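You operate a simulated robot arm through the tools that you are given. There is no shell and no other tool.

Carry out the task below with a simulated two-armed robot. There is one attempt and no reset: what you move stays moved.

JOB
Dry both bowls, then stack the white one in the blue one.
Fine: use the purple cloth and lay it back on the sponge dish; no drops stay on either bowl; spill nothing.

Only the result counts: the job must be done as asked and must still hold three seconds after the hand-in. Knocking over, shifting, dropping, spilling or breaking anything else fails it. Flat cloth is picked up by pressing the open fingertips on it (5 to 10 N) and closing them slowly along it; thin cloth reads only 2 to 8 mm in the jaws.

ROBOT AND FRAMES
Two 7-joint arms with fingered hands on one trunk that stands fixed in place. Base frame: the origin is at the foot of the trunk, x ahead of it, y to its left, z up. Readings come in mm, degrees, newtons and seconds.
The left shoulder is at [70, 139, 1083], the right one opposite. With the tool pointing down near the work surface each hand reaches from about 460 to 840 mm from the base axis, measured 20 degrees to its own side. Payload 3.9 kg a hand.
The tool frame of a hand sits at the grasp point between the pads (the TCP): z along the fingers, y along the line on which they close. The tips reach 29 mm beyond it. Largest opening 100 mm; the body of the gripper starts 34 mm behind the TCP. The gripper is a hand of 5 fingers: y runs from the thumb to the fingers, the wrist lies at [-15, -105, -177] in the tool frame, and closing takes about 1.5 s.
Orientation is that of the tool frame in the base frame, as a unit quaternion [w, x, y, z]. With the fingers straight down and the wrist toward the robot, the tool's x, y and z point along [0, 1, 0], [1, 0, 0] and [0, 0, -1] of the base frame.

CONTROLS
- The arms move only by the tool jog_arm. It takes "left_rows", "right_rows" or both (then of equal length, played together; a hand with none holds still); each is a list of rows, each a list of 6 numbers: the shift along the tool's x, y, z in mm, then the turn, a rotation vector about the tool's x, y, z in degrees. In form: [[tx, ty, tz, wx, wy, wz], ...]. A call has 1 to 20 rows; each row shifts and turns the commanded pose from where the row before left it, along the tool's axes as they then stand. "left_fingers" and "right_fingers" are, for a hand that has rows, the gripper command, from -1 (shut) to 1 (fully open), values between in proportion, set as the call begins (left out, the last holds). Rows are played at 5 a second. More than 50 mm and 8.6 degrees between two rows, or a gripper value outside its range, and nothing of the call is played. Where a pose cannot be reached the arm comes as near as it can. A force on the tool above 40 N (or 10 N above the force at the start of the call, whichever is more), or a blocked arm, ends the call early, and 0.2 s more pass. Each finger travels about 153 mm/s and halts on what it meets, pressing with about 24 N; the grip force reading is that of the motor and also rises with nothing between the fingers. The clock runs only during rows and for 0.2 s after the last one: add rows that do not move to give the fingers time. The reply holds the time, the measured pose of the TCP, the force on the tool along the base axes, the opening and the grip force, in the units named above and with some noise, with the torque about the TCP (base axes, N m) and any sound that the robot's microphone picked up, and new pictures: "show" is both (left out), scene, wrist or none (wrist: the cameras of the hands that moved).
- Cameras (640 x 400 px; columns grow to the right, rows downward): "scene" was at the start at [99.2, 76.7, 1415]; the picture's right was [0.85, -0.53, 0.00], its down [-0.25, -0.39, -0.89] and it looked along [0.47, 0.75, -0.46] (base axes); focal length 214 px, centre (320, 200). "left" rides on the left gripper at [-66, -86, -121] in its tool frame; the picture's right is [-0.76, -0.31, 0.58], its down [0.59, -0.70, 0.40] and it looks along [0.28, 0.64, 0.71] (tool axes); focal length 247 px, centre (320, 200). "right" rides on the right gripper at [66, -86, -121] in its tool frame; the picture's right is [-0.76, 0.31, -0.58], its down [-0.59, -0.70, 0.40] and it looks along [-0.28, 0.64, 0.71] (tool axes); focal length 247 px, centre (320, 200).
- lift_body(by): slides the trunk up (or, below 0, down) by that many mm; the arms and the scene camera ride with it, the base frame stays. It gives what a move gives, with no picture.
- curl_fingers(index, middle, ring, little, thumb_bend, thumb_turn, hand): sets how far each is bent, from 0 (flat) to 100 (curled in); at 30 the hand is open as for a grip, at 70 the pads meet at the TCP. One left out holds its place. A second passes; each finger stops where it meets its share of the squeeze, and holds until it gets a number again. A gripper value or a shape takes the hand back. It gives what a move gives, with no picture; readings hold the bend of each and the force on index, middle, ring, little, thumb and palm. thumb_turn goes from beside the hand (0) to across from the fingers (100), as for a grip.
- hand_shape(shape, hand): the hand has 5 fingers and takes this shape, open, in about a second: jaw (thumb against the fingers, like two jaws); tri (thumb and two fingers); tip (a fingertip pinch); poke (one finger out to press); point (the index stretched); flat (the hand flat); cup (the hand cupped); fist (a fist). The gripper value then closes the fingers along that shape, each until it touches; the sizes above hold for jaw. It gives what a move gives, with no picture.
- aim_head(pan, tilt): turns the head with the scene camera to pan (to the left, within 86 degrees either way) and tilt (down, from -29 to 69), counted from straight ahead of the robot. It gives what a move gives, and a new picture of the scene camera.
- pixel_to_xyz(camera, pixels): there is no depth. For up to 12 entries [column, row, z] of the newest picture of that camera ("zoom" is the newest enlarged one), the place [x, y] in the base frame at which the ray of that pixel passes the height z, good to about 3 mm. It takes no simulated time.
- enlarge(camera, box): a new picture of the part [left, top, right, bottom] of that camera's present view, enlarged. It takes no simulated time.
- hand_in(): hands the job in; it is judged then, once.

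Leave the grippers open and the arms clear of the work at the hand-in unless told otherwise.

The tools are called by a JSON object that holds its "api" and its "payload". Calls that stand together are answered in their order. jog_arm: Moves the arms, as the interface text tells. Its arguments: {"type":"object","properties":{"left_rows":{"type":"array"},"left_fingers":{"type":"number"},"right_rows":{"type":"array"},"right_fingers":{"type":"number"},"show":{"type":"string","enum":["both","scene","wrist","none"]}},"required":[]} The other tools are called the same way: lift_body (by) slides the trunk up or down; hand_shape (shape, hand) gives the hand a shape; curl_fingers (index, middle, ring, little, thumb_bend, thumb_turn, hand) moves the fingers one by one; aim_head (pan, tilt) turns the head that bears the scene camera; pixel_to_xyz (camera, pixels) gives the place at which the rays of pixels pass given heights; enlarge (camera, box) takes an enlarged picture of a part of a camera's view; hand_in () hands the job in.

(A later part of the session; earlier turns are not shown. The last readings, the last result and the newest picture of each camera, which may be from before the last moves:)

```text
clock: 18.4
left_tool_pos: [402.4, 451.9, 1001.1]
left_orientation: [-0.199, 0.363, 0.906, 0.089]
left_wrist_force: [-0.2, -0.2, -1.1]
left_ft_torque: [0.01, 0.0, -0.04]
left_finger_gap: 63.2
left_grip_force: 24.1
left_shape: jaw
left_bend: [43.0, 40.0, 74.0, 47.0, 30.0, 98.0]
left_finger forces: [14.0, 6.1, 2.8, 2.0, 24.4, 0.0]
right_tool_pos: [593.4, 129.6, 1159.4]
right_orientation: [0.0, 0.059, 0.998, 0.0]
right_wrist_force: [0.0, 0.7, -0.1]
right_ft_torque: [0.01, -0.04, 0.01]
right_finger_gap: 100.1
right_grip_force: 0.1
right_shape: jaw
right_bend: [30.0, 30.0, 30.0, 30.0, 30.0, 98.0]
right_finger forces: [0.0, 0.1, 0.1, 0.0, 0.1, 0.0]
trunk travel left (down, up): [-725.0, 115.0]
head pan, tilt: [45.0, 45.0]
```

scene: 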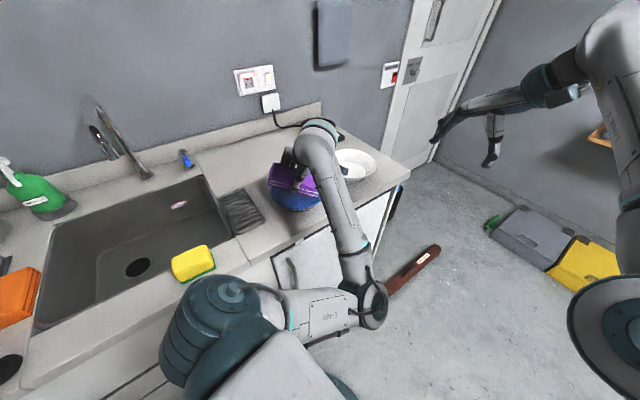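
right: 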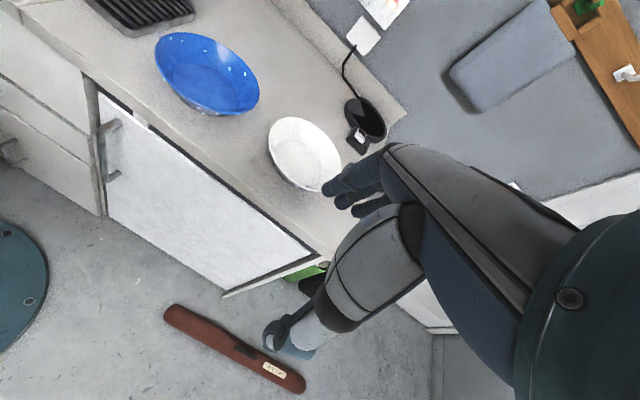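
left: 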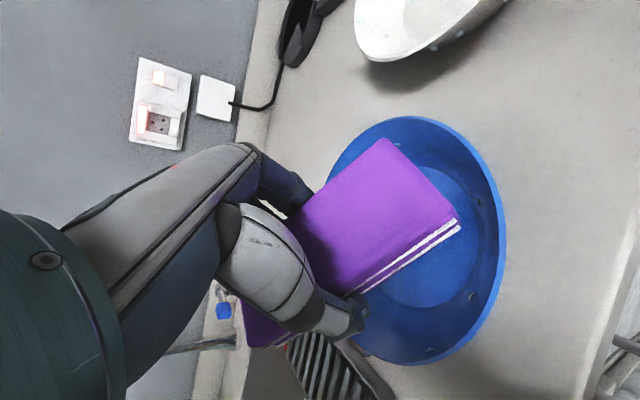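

It has settled about 10 mm from the target in both y and z. I'll press on toward the front-right inner wall in small steps and watch the force.

{"api": "jog_arm", "payload": {"left_rows": [[-8, -3, 0, 0, 0, 0], [-8, -3, 3, 0, 0, 0], [-5, 0, 4, 0, 0, 0], [-4, 0, 4, 0, 0, 0], [0, 0, 0, 0, 0, 0], [0, 0, 0, 0, 0, 0]], "show": "none"}}

{"api": "enlarge", "payload": {"camera": "right", "box": [140, 0, 364, 140]}}

{"api": "enlarge", "payload": {"camera": "left", "box": [280, 80, 560, 400]}}

```text
clock: 19.8
left_tool_pos: [409.6, 454.0, 985.5]
left_orientation: [-0.197, 0.359, 0.908, 0.092]
left_wrist_force: [-1.5, 2.3, 4.2]
left_ft_torque: [-0.09, -0.04, -0.01]
left_finger_gap: 63.3
left_grip_force: 23.7
left_shape: jaw
left_bend: [43.0, 40.0, 74.0, 47.0, 30.0, 98.0]
left_finger forces: [14.2, 6.6, 3.3, 2.1, 24.7, 0.0]
left hand out of reach, approached as far as the arm can: row 1, 2, 4
right_tool_pos: [592.8, 128.5, 1160.3]
right_orientation: [0.001, 0.058, 0.998, 0.0]
right_wrist_force: [-0.7, 1.0, 0.4]
right_ft_torque: [-0.03, 0.04, 0.03]
right_finger_gap: 99.9
right_grip_force: 0.0
right_shape: jaw
right_bend: [30.0, 30.0, 30.0, 30.0, 30.0, 98.0]
right_finger forces: [0.0, 0.0, 0.0, 0.0, 0.0, 0.1]
trunk travel left (down, up): [-725.0, 115.0]
head pan, tilt: [45.0, 45.0]
```

```text
2.86 times, centred on (252, 70) of right
```

zoom: 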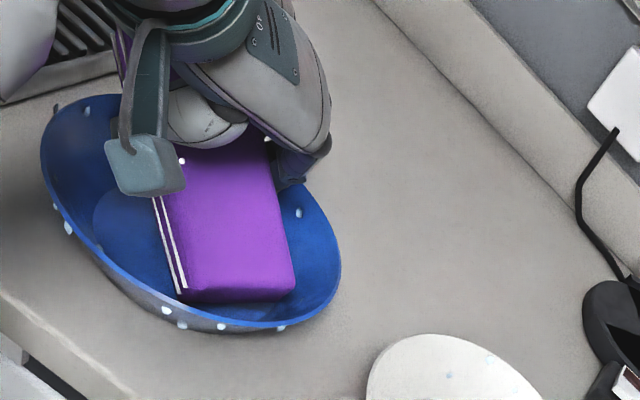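

```text
1.25 times, centred on (420, 240) of left
```

zoom: 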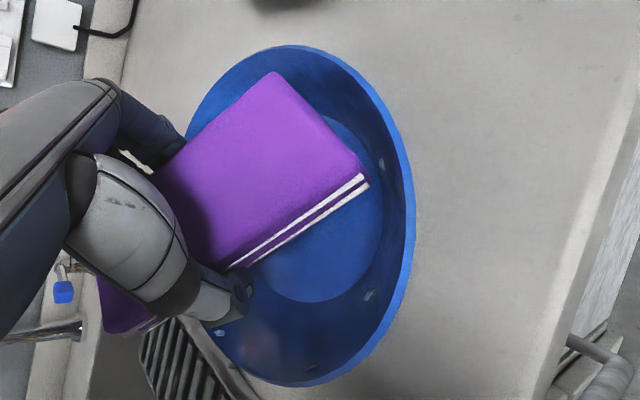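

The hand hits a posture limit here and can't reach the front-right wall. A light 4 N contact appeared but the bowl didn't move. I'll rise 50 mm, yaw the hand 30° further so the tilt lines up with the forearm roll, and centre it again.

{"api": "jog_arm", "payload": {"left_rows": [[10.5, 0, -22.6, 0, 0, 0], [10.5, 0, -22.6, 0, 0, 0], [0, 0, 0, 3.17, 0, -6.8], [0, 0, 0, 3.17, 0, -6.8], [0, 0, 0, 3.17, 0, -6.8], [0, 0, 0, 3.17, 0, -6.8], [4.4, -14.8, 2.1, 0, 0, 0], [0, 0, 0, 0, 0, 0]]}}

```text
clock: 21.6
left_tool_pos: [405.1, 430.0, 1020.1]
left_orientation: [-0.215, 0.127, 0.968, 0.028]
left_wrist_force: [-0.6, 0.2, -0.7]
left_ft_torque: [-0.02, 0.01, -0.01]
left_finger_gap: 63.3
left_grip_force: 23.7
left_shape: jaw
left_bend: [43.0, 40.0, 74.0, 47.0, 30.0, 98.0]
left_finger forces: [14.1, 6.0, 2.8, 1.9, 24.4, 0.0]
right_tool_pos: [592.7, 129.7, 1159.5]
right_orientation: [0.0, 0.06, 0.998, 0.0]
right_wrist_force: [0.5, -0.2, 0.0]
right_ft_torque: [0.0, 0.01, -0.01]
right_finger_gap: 100.0
right_grip_force: 0.0
right_shape: jaw
right_bend: [30.0, 30.0, 30.0, 30.0, 30.0, 98.0]
right_finger forces: [0.0, 0.0, 0.0, 0.1, 0.1, 0.0]
trunk travel left (down, up): [-725.0, 115.0]
head pan, tilt: [45.0, 45.0]
```

scene: 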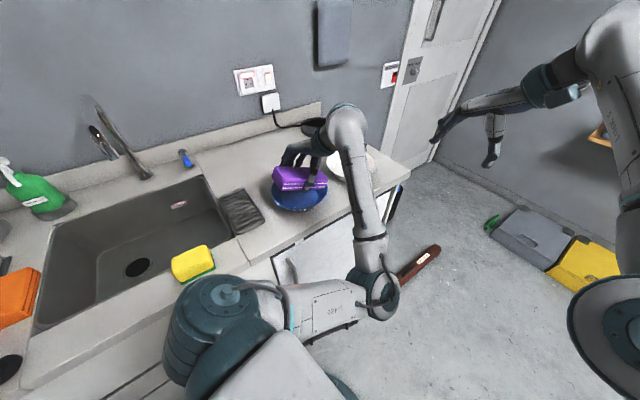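
left: 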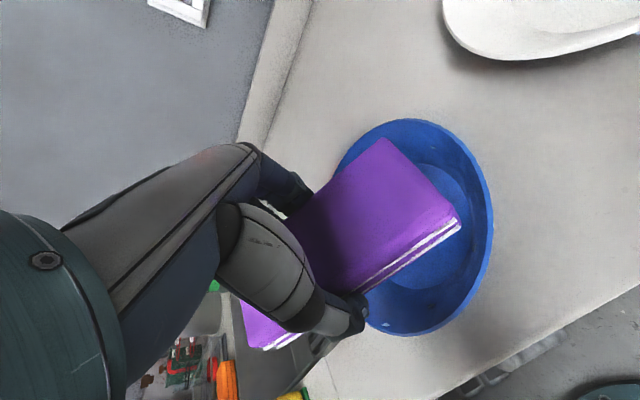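

This pose reaches freely. I'll centre it, lower it into the bowl, and slide the cloth end gently onto the wall at azimuth 345°, on the white-bowl side.

{"api": "jog_arm", "payload": {"left_rows": [[5.4, 9.9, 2.5, 0, 0, 0], [-8.2, 0, 17.6, 0, 0, 0], [-8.2, 0, 17.6, 0, 0, 0], [0, 0, 0, 0, 0, 0], [-3.6, 0, -1.7, 0, 0, 0], [-3.6, 0, -1.7, 0, 0, 0], [0, 0, 0, 0, 0, 0]]}}

{"api": "enlarge", "payload": {"camera": "right", "box": [140, 0, 364, 140]}}

{"api": "enlarge", "payload": {"camera": "scene", "box": [240, 130, 400, 230]}}

```text
clock: 23.2
left_tool_pos: [408.0, 440.0, 986.4]
left_orientation: [-0.216, 0.12, 0.968, 0.033]
left_wrist_force: [-0.4, 0.8, 1.7]
left_ft_torque: [-0.03, -0.03, 0.02]
left_finger_gap: 63.1
left_grip_force: 23.5
left_shape: jaw
left_bend: [43.0, 40.0, 74.0, 47.0, 30.0, 98.0]
left_finger forces: [14.6, 6.4, 3.0, 1.9, 24.8, 0.0]
right_tool_pos: [593.2, 129.9, 1160.9]
right_orientation: [0.001, 0.06, 0.998, 0.0]
right_wrist_force: [-0.2, 0.2, 1.0]
right_ft_torque: [0.01, -0.02, 0.01]
right_finger_gap: 100.0
right_grip_force: 0.1
right_shape: jaw
right_bend: [30.0, 30.0, 30.0, 30.0, 30.0, 98.0]
right_finger forces: [0.0, 0.1, 0.1, 0.0, 0.1, 0.0]
trunk travel left (down, up): [-725.0, 115.0]
head pan, tilt: [45.0, 45.0]
```

scene: 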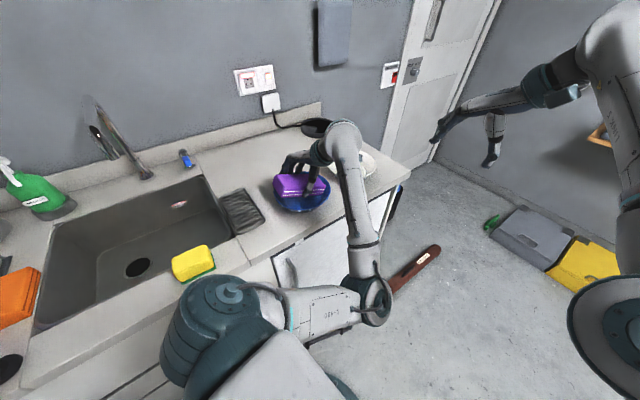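
left: 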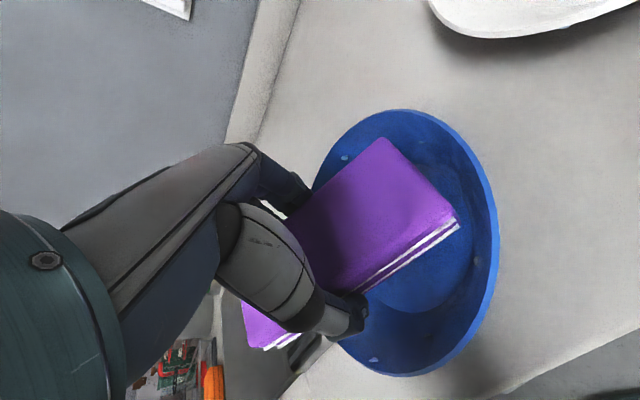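

```text
2.86 times, centred on (252, 70) of right
```

zoom: 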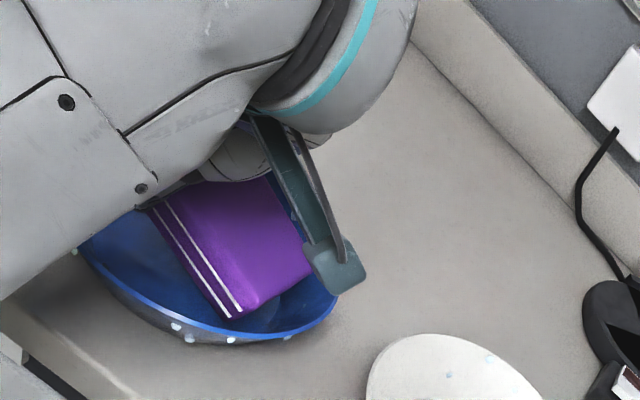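

```text
4.00 times, centred on (320, 180) of scene
```

zoom: 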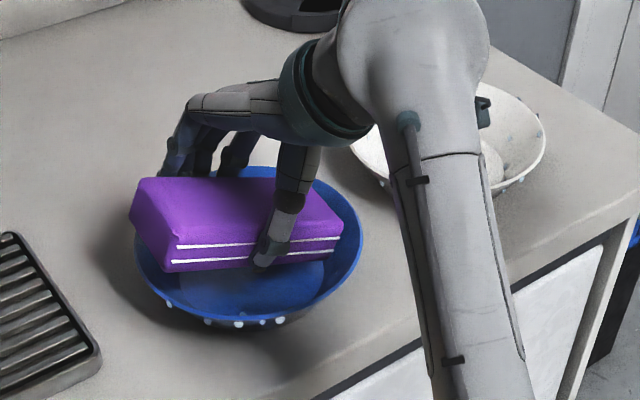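

The scene view suggests the bowl shifted about 9 mm. I'll re-measure its rim from the left and scene cameras before continuing.

{"api": "pixel_to_xyz", "payload": {"camera": "left", "pixels": [[499, 225, 948], [487, 170, 948], [455, 125, 948], [420, 109, 948], [370, 122, 948], [485, 300, 948], [450, 356, 948], [400, 376, 948], [360, 365, 948]]}}

{"api": "pixel_to_xyz", "payload": {"camera": "scene", "pixels": [[330.5, 189, 948], [274, 193, 948], [305, 212.5, 948], [329, 197, 948], [285, 209, 948], [322, 176, 948]]}}

```text
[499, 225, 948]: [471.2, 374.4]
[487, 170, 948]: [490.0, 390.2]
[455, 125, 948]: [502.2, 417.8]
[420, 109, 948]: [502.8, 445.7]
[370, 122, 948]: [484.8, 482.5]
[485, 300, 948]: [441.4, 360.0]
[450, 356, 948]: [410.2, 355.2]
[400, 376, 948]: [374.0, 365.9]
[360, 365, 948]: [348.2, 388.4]
```

```text
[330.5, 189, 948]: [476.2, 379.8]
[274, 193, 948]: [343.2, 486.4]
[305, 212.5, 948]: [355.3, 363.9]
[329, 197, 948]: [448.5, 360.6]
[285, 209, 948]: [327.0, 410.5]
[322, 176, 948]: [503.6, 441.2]
```

The bowl centre is now about (417,439). A light contact came earlier than I expected, so I'll check how deep the bowl floor really is, using the floor ellipse centre seen earlier at scene pixel (299.5,196.8).

{"api": "pixel_to_xyz", "payload": {"camera": "scene", "pixels": [[299.5, 196.8, 890], [299.5, 196.8, 910], [299.5, 196.8, 930], [299.5, 196.8, 950], [281.3, 197, 910], [318, 197, 910], [299, 189.5, 950]]}}

{"api": "enlarge", "payload": {"camera": "left", "box": [300, 90, 540, 390]}}

```text
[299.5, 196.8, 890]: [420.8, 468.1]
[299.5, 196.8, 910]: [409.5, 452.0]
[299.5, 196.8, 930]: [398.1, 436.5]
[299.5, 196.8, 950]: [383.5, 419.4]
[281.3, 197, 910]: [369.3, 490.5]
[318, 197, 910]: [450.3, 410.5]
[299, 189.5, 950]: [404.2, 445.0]
```

```text
1.33 times, centred on (420, 240) of left
```

zoom: 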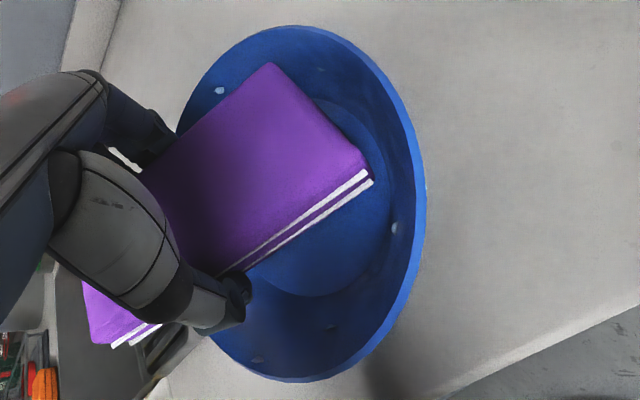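

The ray geometry shows the bowls are shallow: the floor is at z≈918 with radius about 57, and the wall slopes about 45°. Inner drops lie at z≈932–944. I'll set the cloth's lower edge on the wall at z≈935 and sweep it by yawing 32° counter-clockwise.

{"api": "jog_arm", "payload": {"left_rows": [[3, 1.4, -6.3, 0, 0, 0], [-6, 0, -2.8, 0, 0, 0], [-6, 0, -2.8, 0, 0, 0], [-5, 0, -2.3, 0, 0, 0], [0, 0, 0, 0, 0, 0], [0, 1.3, 0, 3.38, 0, -7.25], [0, 1.3, 0, 3.38, 0, -7.25], [0, 1.3, 0, 3.38, 0, -7.25], [0, 1.3, 0, 3.38, 0, -7.25], [0, 0, 0, 0, 0, 0]]}}

{"api": "enlarge", "payload": {"camera": "left", "box": [300, 90, 540, 390]}}

{"api": "enlarge", "payload": {"camera": "scene", "box": [240, 130, 400, 230]}}

```text
clock: 25.4
left_tool_pos: [429.5, 437.3, 990.1]
left_orientation: [-0.214, -0.145, 0.966, -0.032]
left_wrist_force: [-0.2, -1.4, 0.5]
left_ft_torque: [-0.03, -0.01, -0.05]
left_finger_gap: 62.8
left_grip_force: 23.9
left_shape: jaw
left_bend: [43.0, 40.0, 74.0, 47.0, 30.0, 98.0]
left_finger forces: [13.4, 6.2, 2.9, 2.0, 25.4, 0.1]
right_tool_pos: [593.2, 127.8, 1160.6]
right_orientation: [0.001, 0.059, 0.998, 0.001]
right_wrist_force: [0.7, -0.9, 0.1]
right_ft_torque: [-0.01, 0.01, -0.01]
right_finger_gap: 99.8
right_grip_force: 0.0
right_shape: jaw
right_bend: [30.0, 30.0, 30.0, 30.0, 30.0, 98.0]
right_finger forces: [0.0, 0.0, 0.0, 0.0, 0.0, 0.0]
trunk travel left (down, up): [-725.0, 115.0]
head pan, tilt: [45.0, 45.0]
```

scene: 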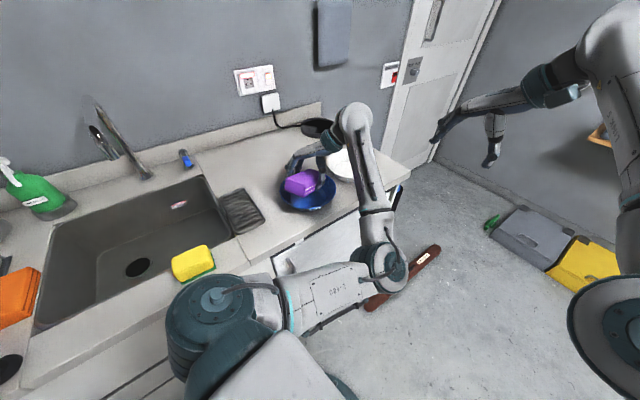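
left: 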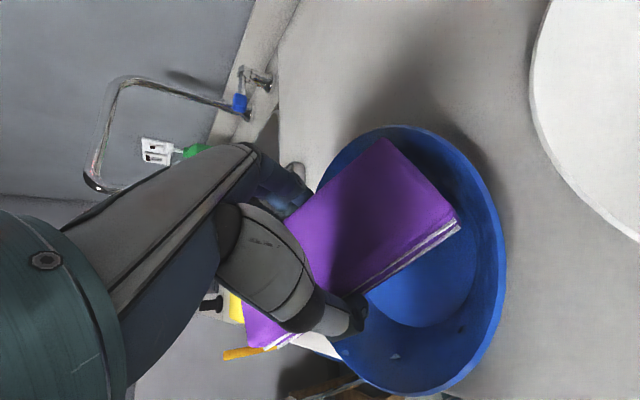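

```text
1.33 times, centred on (420, 240) of left
```

zoom: 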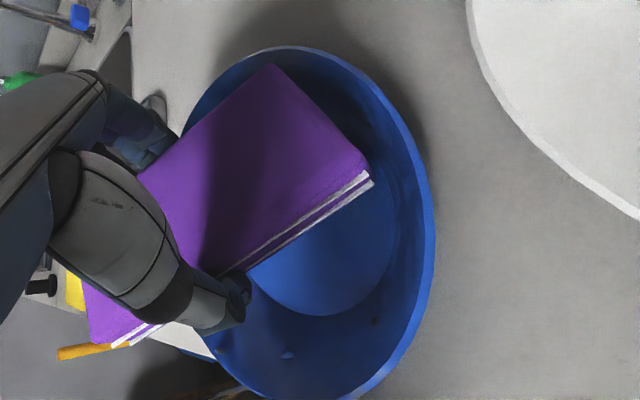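

```text
4.00 times, centred on (320, 180) of scene
```

zoom: 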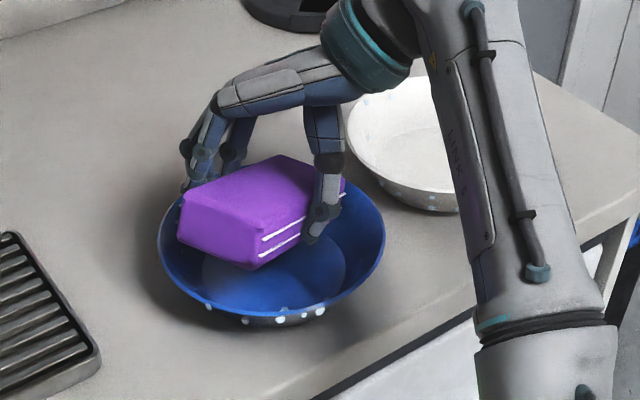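

The bowl moved again toward the white bowl, so I must keep those apart. I'll measure its centre again.

{"api": "pixel_to_xyz", "payload": {"camera": "left", "pixels": [[506, 240, 948], [492, 180, 948], [460, 140, 948], [420, 126, 948], [370, 133, 948], [495, 310, 948], [460, 373, 948], [410, 396, 948], [541, 60, 948], [533, 80, 948], [560, 160, 948], [640, 240, 948]]}}

{"api": "pixel_to_xyz", "payload": {"camera": "scene", "pixels": [[336.3, 187.5, 948], [279.5, 191, 948], [321, 207, 948], [335, 195, 948], [292, 208.5, 948]]}}

```text
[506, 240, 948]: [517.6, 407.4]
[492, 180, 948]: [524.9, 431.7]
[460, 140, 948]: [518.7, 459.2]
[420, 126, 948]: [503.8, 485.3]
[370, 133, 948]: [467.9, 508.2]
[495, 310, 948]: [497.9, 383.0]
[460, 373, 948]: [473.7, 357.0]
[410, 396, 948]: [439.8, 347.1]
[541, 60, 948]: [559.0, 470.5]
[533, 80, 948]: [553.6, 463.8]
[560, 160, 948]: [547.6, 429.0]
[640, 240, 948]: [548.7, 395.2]
```

```text
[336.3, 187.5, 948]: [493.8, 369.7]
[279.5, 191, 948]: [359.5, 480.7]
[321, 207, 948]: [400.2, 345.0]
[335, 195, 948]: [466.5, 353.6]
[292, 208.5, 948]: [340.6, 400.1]
```

The blue bowl is now centred about (437,432). Before going on I want to know whether the drops actually come off, so I'll lift the cloth 100 mm and look.

{"api": "jog_arm", "payload": {"left_rows": [[10.6, 0, -22.6, 0, 0, 0], [14.8, 0, -31.7, 0, 0, 0], [21, 0, -45, 0, 0, 0], [0, 0, 0, 0, 0, 0]]}}

{"api": "enlarge", "payload": {"camera": "left", "box": [300, 90, 540, 390]}}

{"api": "enlarge", "payload": {"camera": "right", "box": [140, 0, 364, 140]}}

{"api": "enlarge", "payload": {"camera": "scene", "box": [270, 140, 382, 210]}}

```text
clock: 26.4
left_tool_pos: [427.5, 439.0, 1014.7]
left_orientation: [-0.215, -0.144, 0.966, -0.031]
left_wrist_force: [-0.3, 0.5, -0.6]
left_ft_torque: [-0.02, 0.0, -0.02]
left_finger_gap: 63.1
left_grip_force: 23.8
left_shape: jaw
left_bend: [43.0, 40.0, 74.0, 48.0, 30.0, 98.0]
left_finger forces: [14.3, 6.3, 2.8, 2.0, 24.8, 0.0]
left hand out of reach, approached as far as the arm can: row 2, 3
right_tool_pos: [593.7, 128.9, 1160.1]
right_orientation: [0.001, 0.06, 0.998, 0.0]
right_wrist_force: [-0.6, 0.1, -1.1]
right_ft_torque: [-0.02, 0.01, 0.01]
right_finger_gap: 99.7
right_grip_force: 0.0
right_shape: jaw
right_bend: [30.0, 30.0, 30.0, 30.0, 30.0, 98.0]
right_finger forces: [0.0, 0.1, 0.1, 0.1, 0.0, 0.1]
trunk travel left (down, up): [-725.0, 115.0]
head pan, tilt: [45.0, 45.0]
```

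scene: 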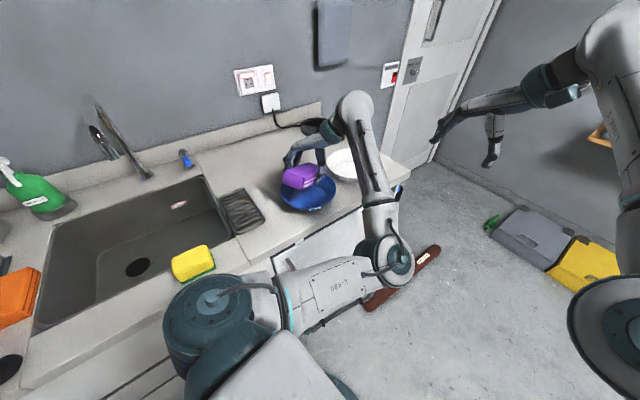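
left: 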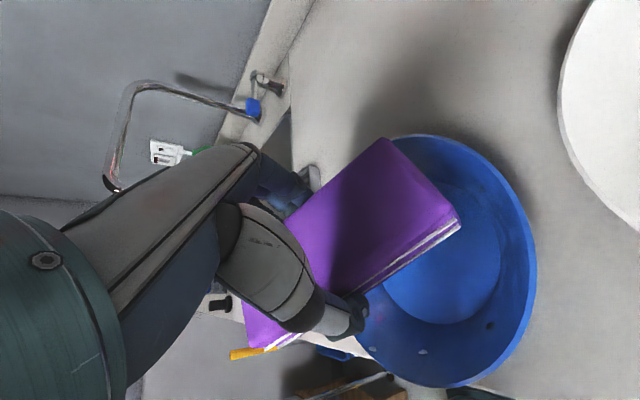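

```text
1.33 times, centred on (420, 240) of left
```

zoom: 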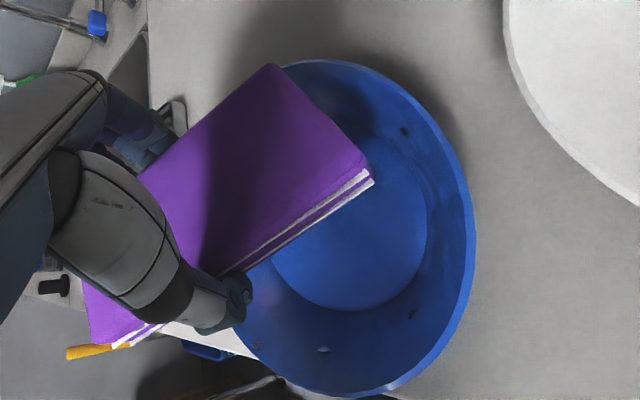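

```text
2.86 times, centred on (252, 70) of right
```

zoom: 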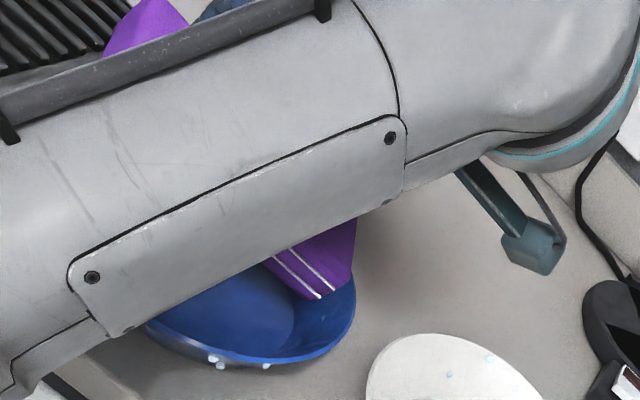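

```text
5.71 times, centred on (326, 175) of scene
```

zoom: 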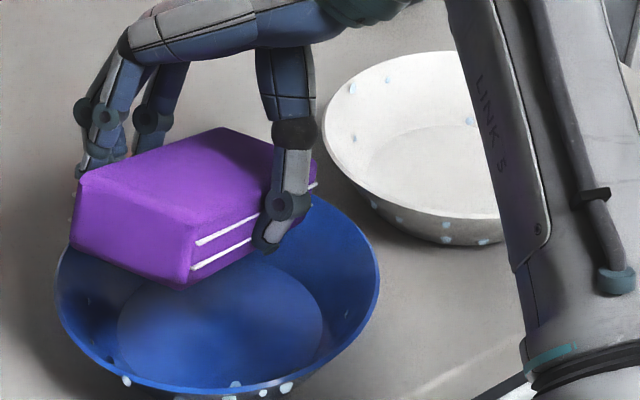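

Dark or pale spots are still on the blue bowl's inside, at left-zoom (404,130), (412,313) and (324,349). I'll get their coordinates so I can test one drop precisely.

{"api": "pixel_to_xyz", "payload": {"camera": "left", "pixels": [[483, 187.5, 948], [483, 187.5, 930], [489, 324.8, 948], [489, 324.8, 930], [423, 351.8, 948], [423, 351.8, 930], [536, 260, 948], [520, 205, 948], [470, 148, 948], [420, 136, 948], [510, 340, 948], [460, 387, 948]]}}

{"api": "enlarge", "payload": {"camera": "left", "box": [440, 140, 540, 260]}}

{"api": "enlarge", "payload": {"camera": "left", "box": [390, 280, 540, 390]}}

```text
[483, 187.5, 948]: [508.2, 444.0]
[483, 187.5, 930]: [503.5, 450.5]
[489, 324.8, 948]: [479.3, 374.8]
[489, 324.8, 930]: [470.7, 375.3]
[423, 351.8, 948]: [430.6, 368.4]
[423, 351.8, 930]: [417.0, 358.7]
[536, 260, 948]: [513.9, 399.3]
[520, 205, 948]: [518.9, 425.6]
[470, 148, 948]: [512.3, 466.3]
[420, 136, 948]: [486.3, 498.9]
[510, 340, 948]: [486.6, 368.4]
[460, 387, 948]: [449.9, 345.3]
```

```text
3.33 times, centred on (490, 200) of left
```

zoom: 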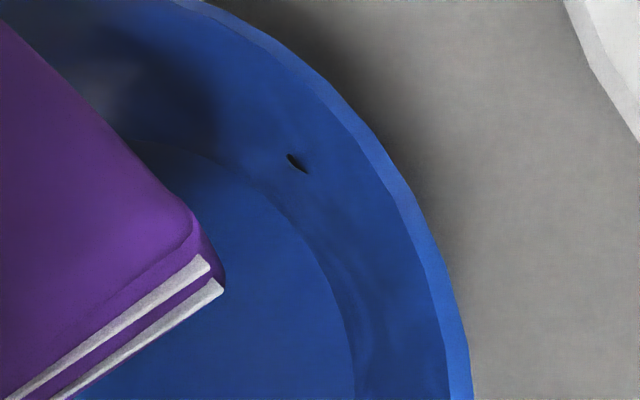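

```text
3.64 times, centred on (465, 335) of left
```

zoom: 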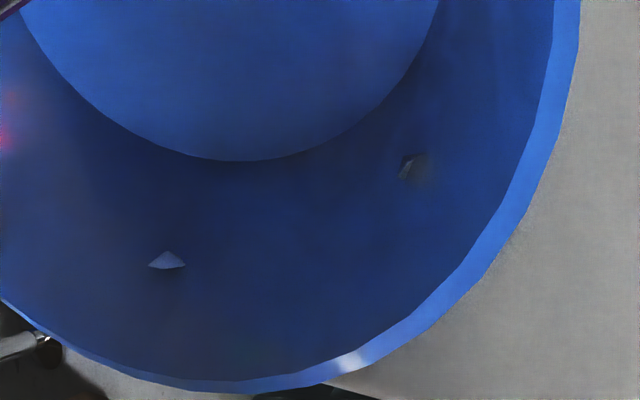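

The test target is drop D1 at about (505,447) and drop D2 at about (475,375). I'll flatten the tilt to 15°, which the arm holds more easily, yaw back to 75°, and hover inside the bowl without touching.

{"api": "jog_arm", "payload": {"left_rows": [[0, 0, 0, 0, -5, 0], [0, 0, 0, 0, -5, 0], [0, 0, 0, -2.07, 0, 7.73], [0, 0, 0, -2.07, 0, 7.73], [0, 0, 0, -2.07, 0, 7.73], [0, 0, 0, -2.07, 0, 7.73], [0, -4.3, 0, 0, 0, 0], [-2.6, 0, 9.7, 0, 0, 0], [0, 0, 0, 0, 0, 0], [0, 0, 0, 0, 0, 0]], "show": "wrist"}}

```text
clock: 28.6
left_tool_pos: [426.5, 433.6, 1006.8]
left_orientation: [-0.129, 0.129, 0.983, 0.017]
left_wrist_force: [-0.2, -0.6, -1.2]
left_ft_torque: [0.0, 0.01, 0.0]
left_finger_gap: 62.9
left_grip_force: 23.9
left_shape: jaw
left_bend: [43.0, 40.0, 74.0, 48.0, 30.0, 98.0]
left_finger forces: [14.2, 6.3, 2.8, 1.9, 24.7, 0.1]
right_tool_pos: [593.2, 129.8, 1159.9]
right_orientation: [0.0, 0.059, 0.998, 0.0]
right_wrist_force: [1.2, 0.4, -0.3]
right_ft_torque: [0.02, 0.02, 0.01]
right_finger_gap: 99.7
right_grip_force: 0.0
right_shape: jaw
right_bend: [30.0, 30.0, 30.0, 30.0, 30.0, 98.0]
right_finger forces: [0.1, 0.1, 0.1, 0.0, 0.0, 0.0]
trunk travel left (down, up): [-725.0, 115.0]
head pan, tilt: [45.0, 45.0]
```

left: 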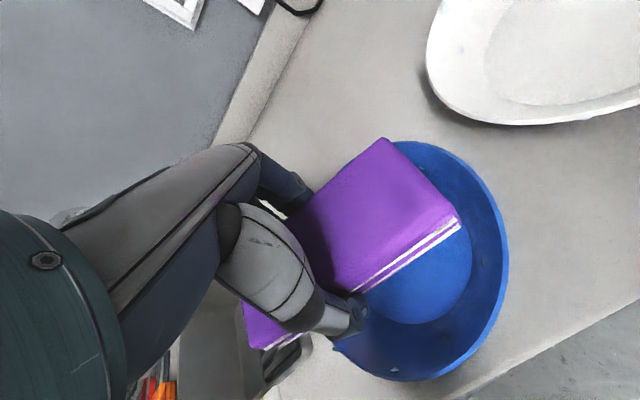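

The arm tracks well here. I'll measure the rim centre from this picture.

{"api": "pixel_to_xyz", "payload": {"camera": "left", "pixels": [[508, 250, 948], [500, 200, 948], [470, 161, 948], [435, 143, 948], [405, 140, 948], [497, 310, 948], [465, 361, 948], [410, 381, 948], [375, 376, 948], [345, 355, 948], [393, 371, 940]]}}

{"api": "enlarge", "payload": {"camera": "left", "box": [340, 130, 520, 390]}}

```text
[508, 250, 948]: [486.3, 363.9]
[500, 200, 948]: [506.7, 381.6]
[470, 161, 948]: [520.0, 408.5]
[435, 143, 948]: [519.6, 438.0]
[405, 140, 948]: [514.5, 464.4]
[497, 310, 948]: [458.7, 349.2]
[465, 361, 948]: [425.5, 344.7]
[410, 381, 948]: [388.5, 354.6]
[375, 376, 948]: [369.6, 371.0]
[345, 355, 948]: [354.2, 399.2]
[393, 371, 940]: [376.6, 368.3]
```

```text
1.54 times, centred on (430, 260) of left
```

zoom: 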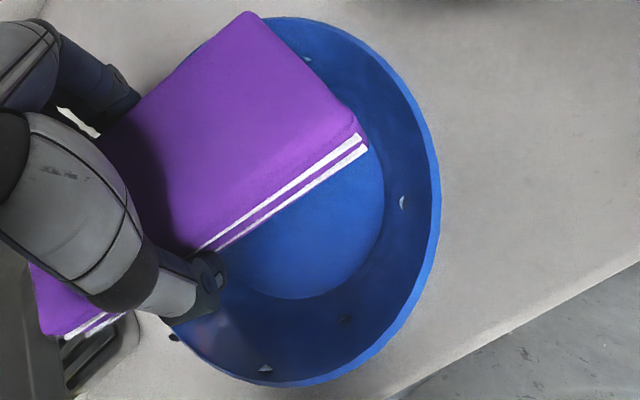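

The blue bowl centre is now (434,430). I'll locate the four inner drops visible in this zoom.

{"api": "pixel_to_xyz", "payload": {"camera": "left", "pixels": [[483.2, 261.3, 945], [483.2, 261.3, 930], [421.6, 167.8, 945], [421.6, 167.8, 930], [445, 338.6, 945], [445, 338.6, 930], [394.3, 369, 945], [394.3, 369, 930]]}}

```text
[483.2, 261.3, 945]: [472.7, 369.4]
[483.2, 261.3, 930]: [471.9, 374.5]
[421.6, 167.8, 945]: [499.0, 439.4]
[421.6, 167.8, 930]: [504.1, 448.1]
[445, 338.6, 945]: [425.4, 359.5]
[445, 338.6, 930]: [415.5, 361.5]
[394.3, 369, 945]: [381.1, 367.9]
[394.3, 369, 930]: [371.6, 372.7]
```

D1, D2 and D3 sit at radius about 70 (z≈931) and D4 at radius about 83 (z≈943). I'll lower to touch D1 with the finger-side corner, then yaw 21° clockwise so the thumb-side corner crosses D2.

{"api": "jog_arm", "payload": {"left_rows": [[-3.6, -1.6, 13.5, 0, 0, 0], [-3.6, 0, 13.5, 0, 0, 0], [0, 0, 0, 0, 0, 0], [-3, 0, -0.8, 0, 0, 0], [-3, 0, -0.8, 0, 0, 0], [0, 0, 0, 0, 0, 0]], "show": "wrist"}}

{"api": "enlarge", "payload": {"camera": "left", "box": [340, 130, 520, 390]}}

```text
clock: 30.0
left_tool_pos: [429.8, 435.4, 980.9]
left_orientation: [-0.129, 0.124, 0.984, 0.023]
left_wrist_force: [-2.0, -0.2, 3.4]
left_ft_torque: [-0.08, -0.14, 0.01]
left_finger_gap: 63.0
left_grip_force: 23.7
left_shape: jaw
left_bend: [43.0, 40.0, 74.0, 48.0, 30.0, 98.0]
left_finger forces: [13.8, 6.4, 3.1, 1.8, 25.0, 0.0]
right_tool_pos: [593.2, 128.5, 1159.9]
right_orientation: [0.0, 0.06, 0.998, 0.001]
right_wrist_force: [-0.5, 0.2, 0.0]
right_ft_torque: [-0.01, -0.01, -0.01]
right_finger_gap: 99.7
right_grip_force: 0.0
right_shape: jaw
right_bend: [30.0, 30.0, 30.0, 30.0, 30.0, 98.0]
right_finger forces: [0.0, 0.0, 0.1, 0.1, 0.0, 0.1]
trunk travel left (down, up): [-725.0, 115.0]
head pan, tilt: [45.0, 45.0]
```

left: 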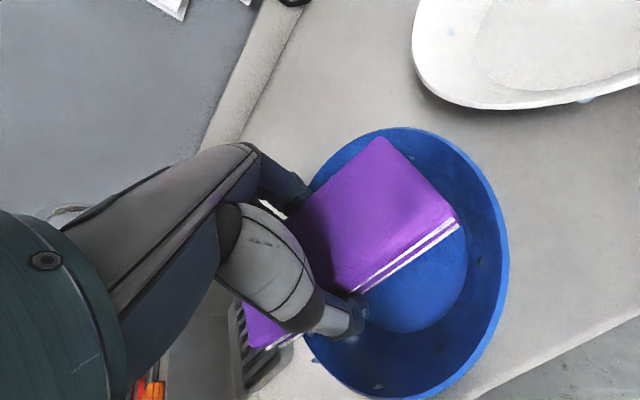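

```text
1.54 times, centred on (430, 260) of left
```

zoom: 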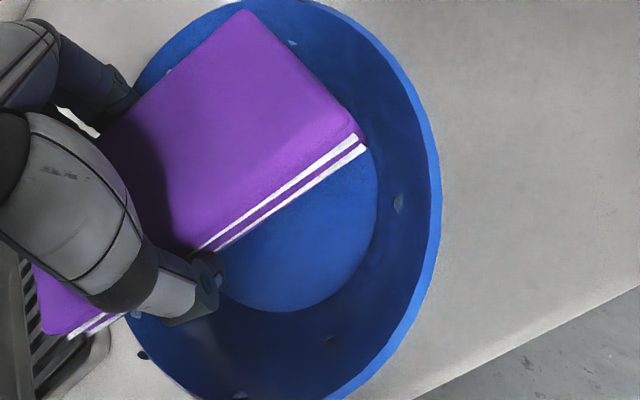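

There's contact at 3.4 N with the corner beside D1. Now I'll sweep 21° clockwise across D2 and then 35° back counter-clockwise across D1.

{"api": "jog_arm", "payload": {"left_rows": [[0, 0, 0, -1.81, 0, 6.76], [0, 0, 0, -1.81, 0, 6.76], [0, 0, 0, -1.81, 0, 6.76], [0, 0, 0, 1.81, 0, -6.76], [0, 0, 0, 1.81, 0, -6.76], [0, 0, 0, 1.81, 0, -6.76], [0, 0, 0, 1.81, 0, -6.76], [0, 0, 0, 1.81, 0, -6.76], [0, 0, 0, 0, 0, 0]], "show": "wrist"}}

{"api": "enlarge", "payload": {"camera": "left", "box": [340, 130, 520, 390]}}

```text
clock: 32.0
left_tool_pos: [430.8, 431.7, 978.3]
left_orientation: [-0.13, 0.006, 0.992, 0.002]
left_wrist_force: [-1.4, 2.1, 0.7]
left_ft_torque: [0.0, -0.01, -0.01]
left_finger_gap: 62.7
left_grip_force: 23.7
left_shape: jaw
left_bend: [43.0, 40.0, 74.0, 48.0, 30.0, 98.0]
left_finger forces: [14.5, 6.4, 3.1, 1.9, 24.8, 0.0]
right_tool_pos: [593.7, 129.7, 1159.7]
right_orientation: [-0.001, 0.06, 0.998, 0.0]
right_wrist_force: [0.1, 0.2, -0.7]
right_ft_torque: [-0.02, -0.01, 0.02]
right_finger_gap: 99.9
right_grip_force: 0.0
right_shape: jaw
right_bend: [30.0, 30.0, 30.0, 30.0, 30.0, 98.0]
right_finger forces: [0.0, 0.0, 0.1, 0.0, 0.1, 0.0]
trunk travel left (down, up): [-725.0, 115.0]
head pan, tilt: [45.0, 45.0]
```

left: 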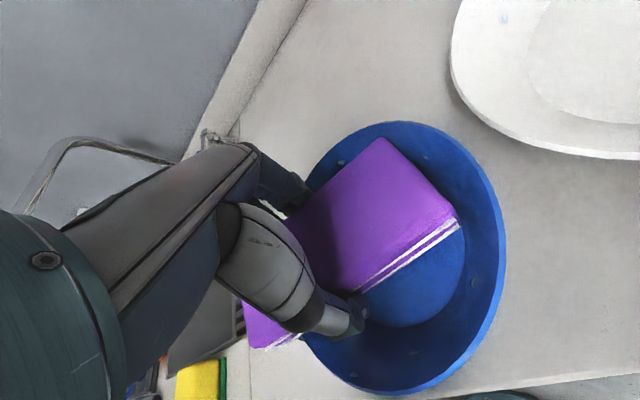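

```text
1.54 times, centred on (430, 260) of left
```

zoom: 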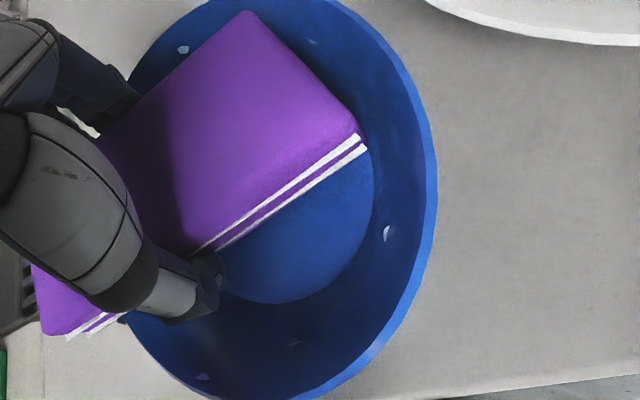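

Neither drop was wiped. In the image the cloth corner stays about 10 mm inside the drops' radius. I'll re-fit the rim from this picture to see where the bowl sits relative to the cloth.

{"api": "pixel_to_xyz", "payload": {"camera": "left", "pixels": [[505, 240, 948], [497, 190, 948], [470, 152, 948], [430, 128, 948], [385, 121, 948], [345, 135, 948], [492, 312, 948], [450, 373, 948], [390, 394, 948], [345, 380, 948], [461.5, 228.5, 929]]}}

{"api": "enlarge", "payload": {"camera": "scene", "box": [270, 140, 382, 210]}}

{"api": "enlarge", "payload": {"camera": "right", "box": [140, 0, 364, 140]}}

```text
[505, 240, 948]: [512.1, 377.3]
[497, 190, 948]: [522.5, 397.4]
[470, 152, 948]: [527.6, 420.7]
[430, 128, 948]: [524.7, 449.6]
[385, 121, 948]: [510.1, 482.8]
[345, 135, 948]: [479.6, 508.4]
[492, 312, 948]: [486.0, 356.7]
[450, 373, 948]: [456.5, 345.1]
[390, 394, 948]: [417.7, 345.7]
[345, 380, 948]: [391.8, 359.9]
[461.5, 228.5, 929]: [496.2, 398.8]
```

```text
5.71 times, centred on (326, 175) of scene
```

zoom: 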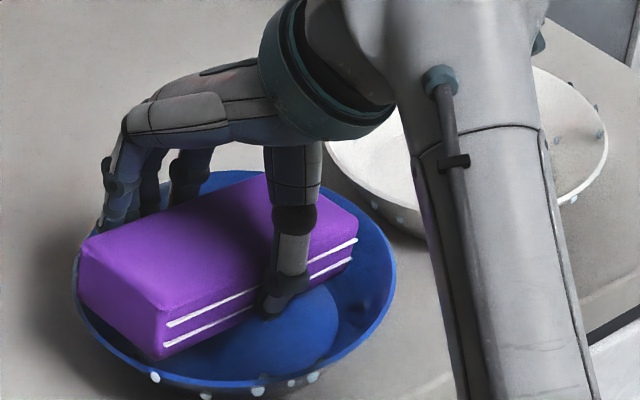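

```text
2.86 times, centred on (252, 70) of right
```

zoom: 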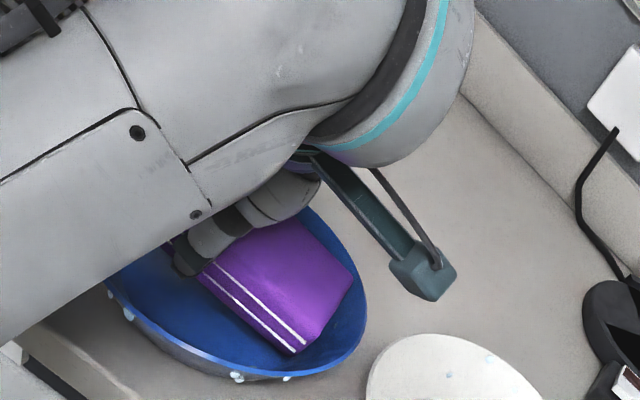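

The bowl slid to centre (442,430), and the corner touched the wall too low. The low ring of drops is more likely at z≈935. I'll raise 7 mm, approach gently, and sweep clockwise through yaw 89° to 56°.

{"api": "jog_arm", "payload": {"left_rows": [[1.94, -1.6, -7.25, 0, 0, 0], [-2.9, 0, -0.8, -1.55, 0, 5.8], [-2.4, 0, -0.7, -1.55, 0, 5.8], [-1.5, 0, -0.4, -1.55, 0, 5.8], [0, 0, 0, -1.55, 0, 5.8], [0, 0, 0, -1.55, 0, 5.8], [0, 0, 0, 0, 0, 0]], "show": "wrist"}}

{"api": "enlarge", "payload": {"camera": "left", "box": [340, 130, 520, 390]}}

```text
clock: 33.6
left_tool_pos: [437.5, 433.7, 987.9]
left_orientation: [-0.124, 0.258, 0.957, 0.04]
left_wrist_force: [-0.2, -0.3, -0.5]
left_ft_torque: [0.01, -0.02, -0.05]
left_finger_gap: 63.0
left_grip_force: 24.6
left_shape: jaw
left_bend: [43.0, 40.0, 74.0, 48.0, 30.0, 98.0]
left_finger forces: [14.4, 6.0, 2.9, 1.8, 24.6, 0.0]
right_tool_pos: [593.3, 128.2, 1159.3]
right_orientation: [0.0, 0.059, 0.998, 0.0]
right_wrist_force: [0.5, -1.0, 0.1]
right_ft_torque: [-0.03, -0.04, 0.01]
right_finger_gap: 99.7
right_grip_force: 0.0
right_shape: jaw
right_bend: [30.0, 30.0, 30.0, 30.0, 30.0, 98.0]
right_finger forces: [0.1, 0.0, 0.0, 0.1, 0.0, 0.0]
trunk travel left (down, up): [-725.0, 115.0]
head pan, tilt: [45.0, 45.0]
```

left: 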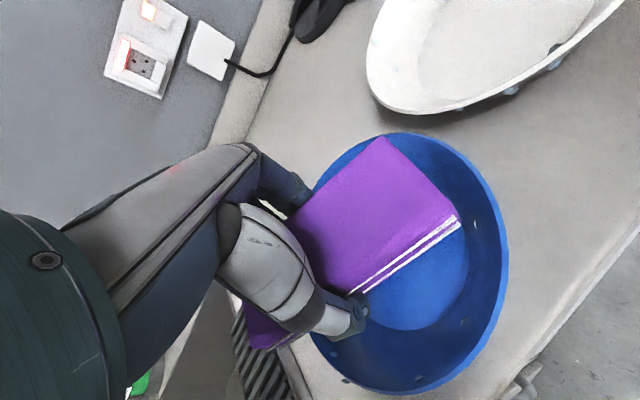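

```text
1.54 times, centred on (430, 260) of left
```

zoom: 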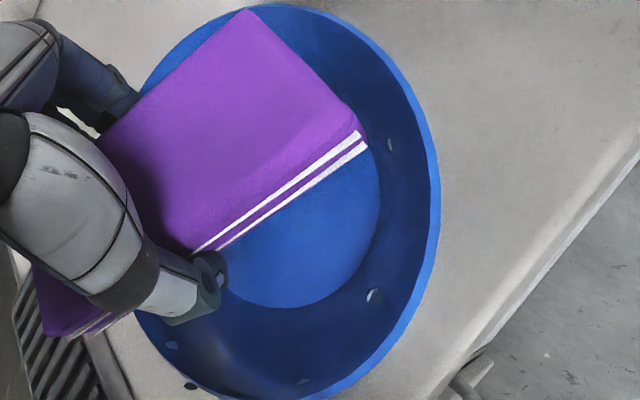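

D1 may be gone. D2 is at zoom (391,144), just beyond the cloth corner. I'll get both positions.

{"api": "pixel_to_xyz", "payload": {"camera": "left", "pixels": [[461.5, 228.5, 936], [476.1, 223.6, 936], [476.1, 223.6, 930], [508, 262, 948], [500, 210, 948], [475, 165, 948], [440, 143, 948], [395, 133, 948], [480, 345, 948], [440, 383, 948], [390, 394, 948], [340, 375, 948]]}}

```text
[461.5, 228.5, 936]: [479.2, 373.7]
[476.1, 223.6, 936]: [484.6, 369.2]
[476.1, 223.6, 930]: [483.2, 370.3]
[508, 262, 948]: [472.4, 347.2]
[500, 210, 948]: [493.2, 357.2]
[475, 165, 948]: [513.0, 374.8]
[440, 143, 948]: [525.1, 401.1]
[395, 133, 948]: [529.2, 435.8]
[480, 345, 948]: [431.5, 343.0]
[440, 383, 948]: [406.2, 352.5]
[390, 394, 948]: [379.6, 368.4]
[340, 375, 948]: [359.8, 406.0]
```

The corner is about 7 mm short of D2 radially. I'll press outward 8 mm in small steps and wiggle ±8° across D2.

{"api": "jog_arm", "payload": {"left_rows": [[-2.9, 0, -0.8, 0, 0, 0], [-2.9, 0, -0.8, 0, 0, 0], [-1.9, 0, -0.5, 0, 0, 0], [0, 0, 0, 1.55, 0, -5.8], [0, 0, 0, -1.55, 0, 5.8], [0, 0, 0, -1.55, 0, 5.8], [0, 0, 0, 1.55, 0, -5.8], [0, 0, 0, 1.55, 0, -5.8], [0, 0, 0, 0, 0, 0]], "show": "wrist"}}

{"api": "enlarge", "payload": {"camera": "left", "box": [340, 130, 520, 390]}}

```text
clock: 35.6
left_tool_pos: [443.4, 428.8, 986.8]
left_orientation: [-0.13, 0.209, 0.969, 0.034]
left_wrist_force: [-0.5, -0.9, 0.0]
left_ft_torque: [-0.06, 0.03, -0.04]
left_finger_gap: 63.1
left_grip_force: 24.3
left_shape: jaw
left_bend: [43.0, 40.0, 74.0, 48.0, 30.0, 98.0]
left_finger forces: [13.8, 6.2, 3.0, 2.1, 25.1, 0.0]
right_tool_pos: [593.7, 130.0, 1158.8]
right_orientation: [0.0, 0.059, 0.998, -0.001]
right_wrist_force: [-0.4, -0.4, -0.1]
right_ft_torque: [-0.03, 0.0, 0.01]
right_finger_gap: 100.0
right_grip_force: 0.0
right_shape: jaw
right_bend: [30.0, 30.0, 30.0, 30.0, 30.0, 98.0]
right_finger forces: [0.1, 0.1, 0.1, 0.0, 0.0, 0.1]
trunk travel left (down, up): [-725.0, 115.0]
head pan, tilt: [45.0, 45.0]
```

left: 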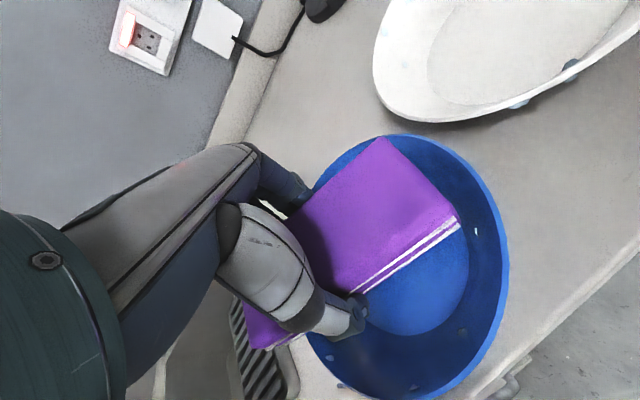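

```text
1.54 times, centred on (430, 260) of left
```

zoom: 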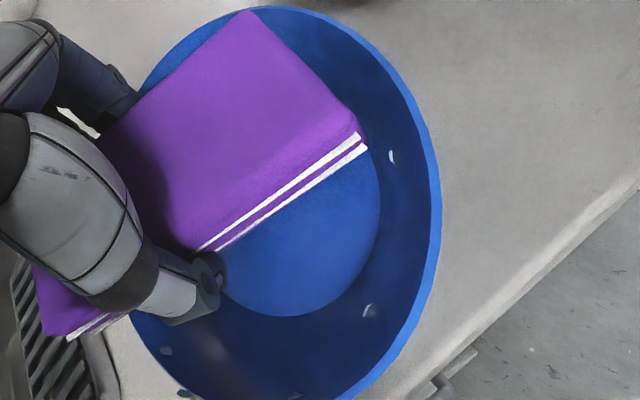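

The bowl rides along with the block, so something else must be touching it, perhaps the finger-side corner. I'll re-fit the bowl to see how the cloth sits relative to it.

{"api": "pixel_to_xyz", "payload": {"camera": "left", "pixels": [[509, 260, 948], [500, 205, 948], [472, 160, 948], [435, 140, 948], [400, 134, 948], [482, 345, 948], [445, 384, 948], [400, 398, 948], [350, 384, 948], [461.5, 228.5, 935], [476.7, 231.4, 935]]}}

{"api": "enlarge", "payload": {"camera": "scene", "box": [270, 140, 382, 210]}}

{"api": "enlarge", "payload": {"camera": "right", "box": [170, 40, 330, 140]}}

```text
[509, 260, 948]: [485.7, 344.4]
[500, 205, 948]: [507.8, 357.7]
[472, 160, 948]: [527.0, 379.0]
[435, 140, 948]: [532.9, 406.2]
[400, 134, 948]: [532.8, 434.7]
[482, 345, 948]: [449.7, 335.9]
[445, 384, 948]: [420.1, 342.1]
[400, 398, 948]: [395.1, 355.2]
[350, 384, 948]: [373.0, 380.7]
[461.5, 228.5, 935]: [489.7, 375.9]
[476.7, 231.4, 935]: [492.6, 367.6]
```

```text
5.71 times, centred on (326, 175) of scene
```

zoom: 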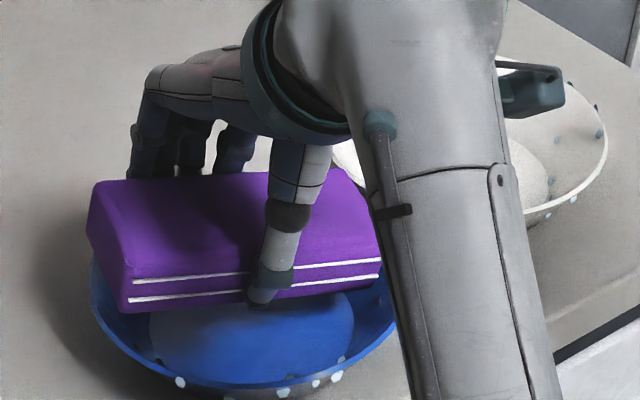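

```text
4.00 times, centred on (250, 90) of right
```

zoom: 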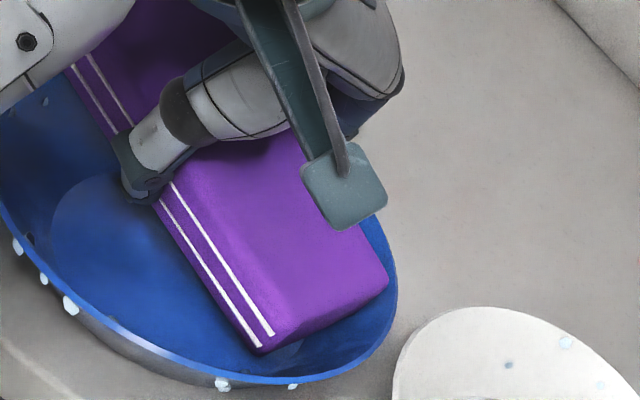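

In the right view the finger-side corner is against the wall, and the hand sits 4 mm off the bowl's axis. I'll shift −9 mm along the tool's y so the thumb-side corner engages at D2.

{"api": "jog_arm", "payload": {"left_rows": [[0, -3, 0, 0, 0, 0], [0, -3, 0, 0, 0, 0], [0, -3, 0, 0, 0, 0], [0, -3, 0, 0, 0, 0], [0, 0, 0, 0, 0, 0]], "show": "wrist"}}

{"api": "enlarge", "payload": {"camera": "left", "box": [340, 130, 520, 390]}}

{"api": "enlarge", "payload": {"camera": "right", "box": [170, 40, 330, 140]}}

```text
clock: 36.8
left_tool_pos: [442.3, 431.5, 987.8]
left_orientation: [-0.126, 0.208, 0.969, 0.031]
left_wrist_force: [-0.6, 0.0, -1.5]
left_ft_torque: [0.02, -0.02, -0.03]
left_finger_gap: 63.0
left_grip_force: 24.0
left_shape: jaw
left_bend: [43.0, 40.0, 74.0, 48.0, 30.0, 98.0]
left_finger forces: [14.2, 6.2, 3.0, 1.8, 24.9, 0.1]
left hand out of reach, approached as far as the arm can: row 1, 3
right_tool_pos: [594.1, 128.6, 1160.3]
right_orientation: [0.0, 0.059, 0.998, 0.001]
right_wrist_force: [0.1, -0.5, -1.1]
right_ft_torque: [-0.02, 0.01, -0.01]
right_finger_gap: 99.7
right_grip_force: 0.0
right_shape: jaw
right_bend: [30.0, 30.0, 30.0, 30.0, 30.0, 98.0]
right_finger forces: [0.0, 0.0, 0.0, 0.1, 0.1, 0.1]
trunk travel left (down, up): [-725.0, 115.0]
head pan, tilt: [45.0, 45.0]
```

left: 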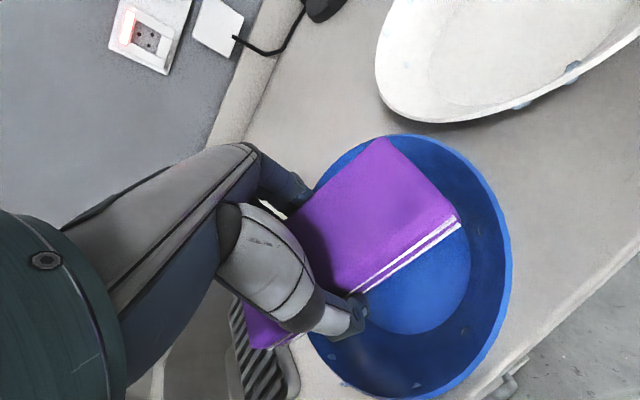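

```text
1.54 times, centred on (430, 260) of left
```

zoom: 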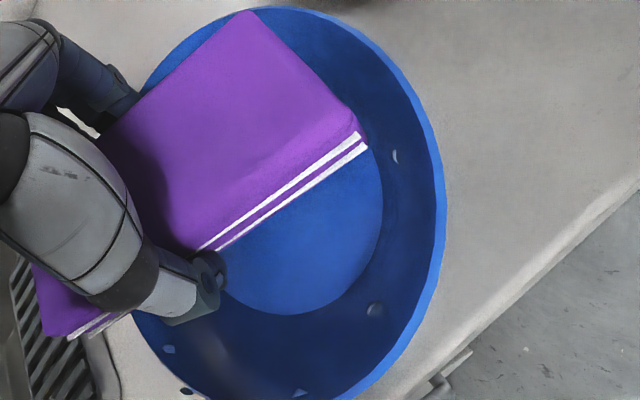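

```text
4.00 times, centred on (250, 90) of right
```

zoom: 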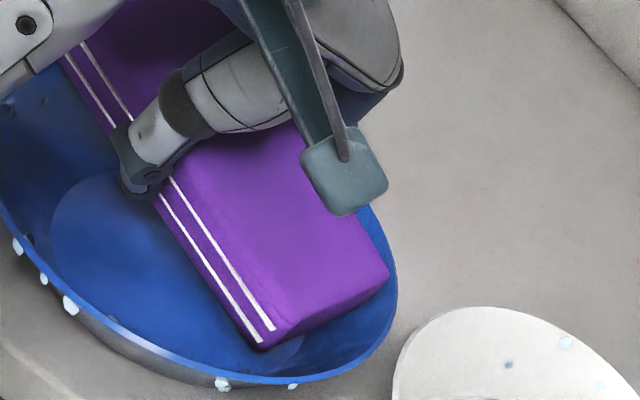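

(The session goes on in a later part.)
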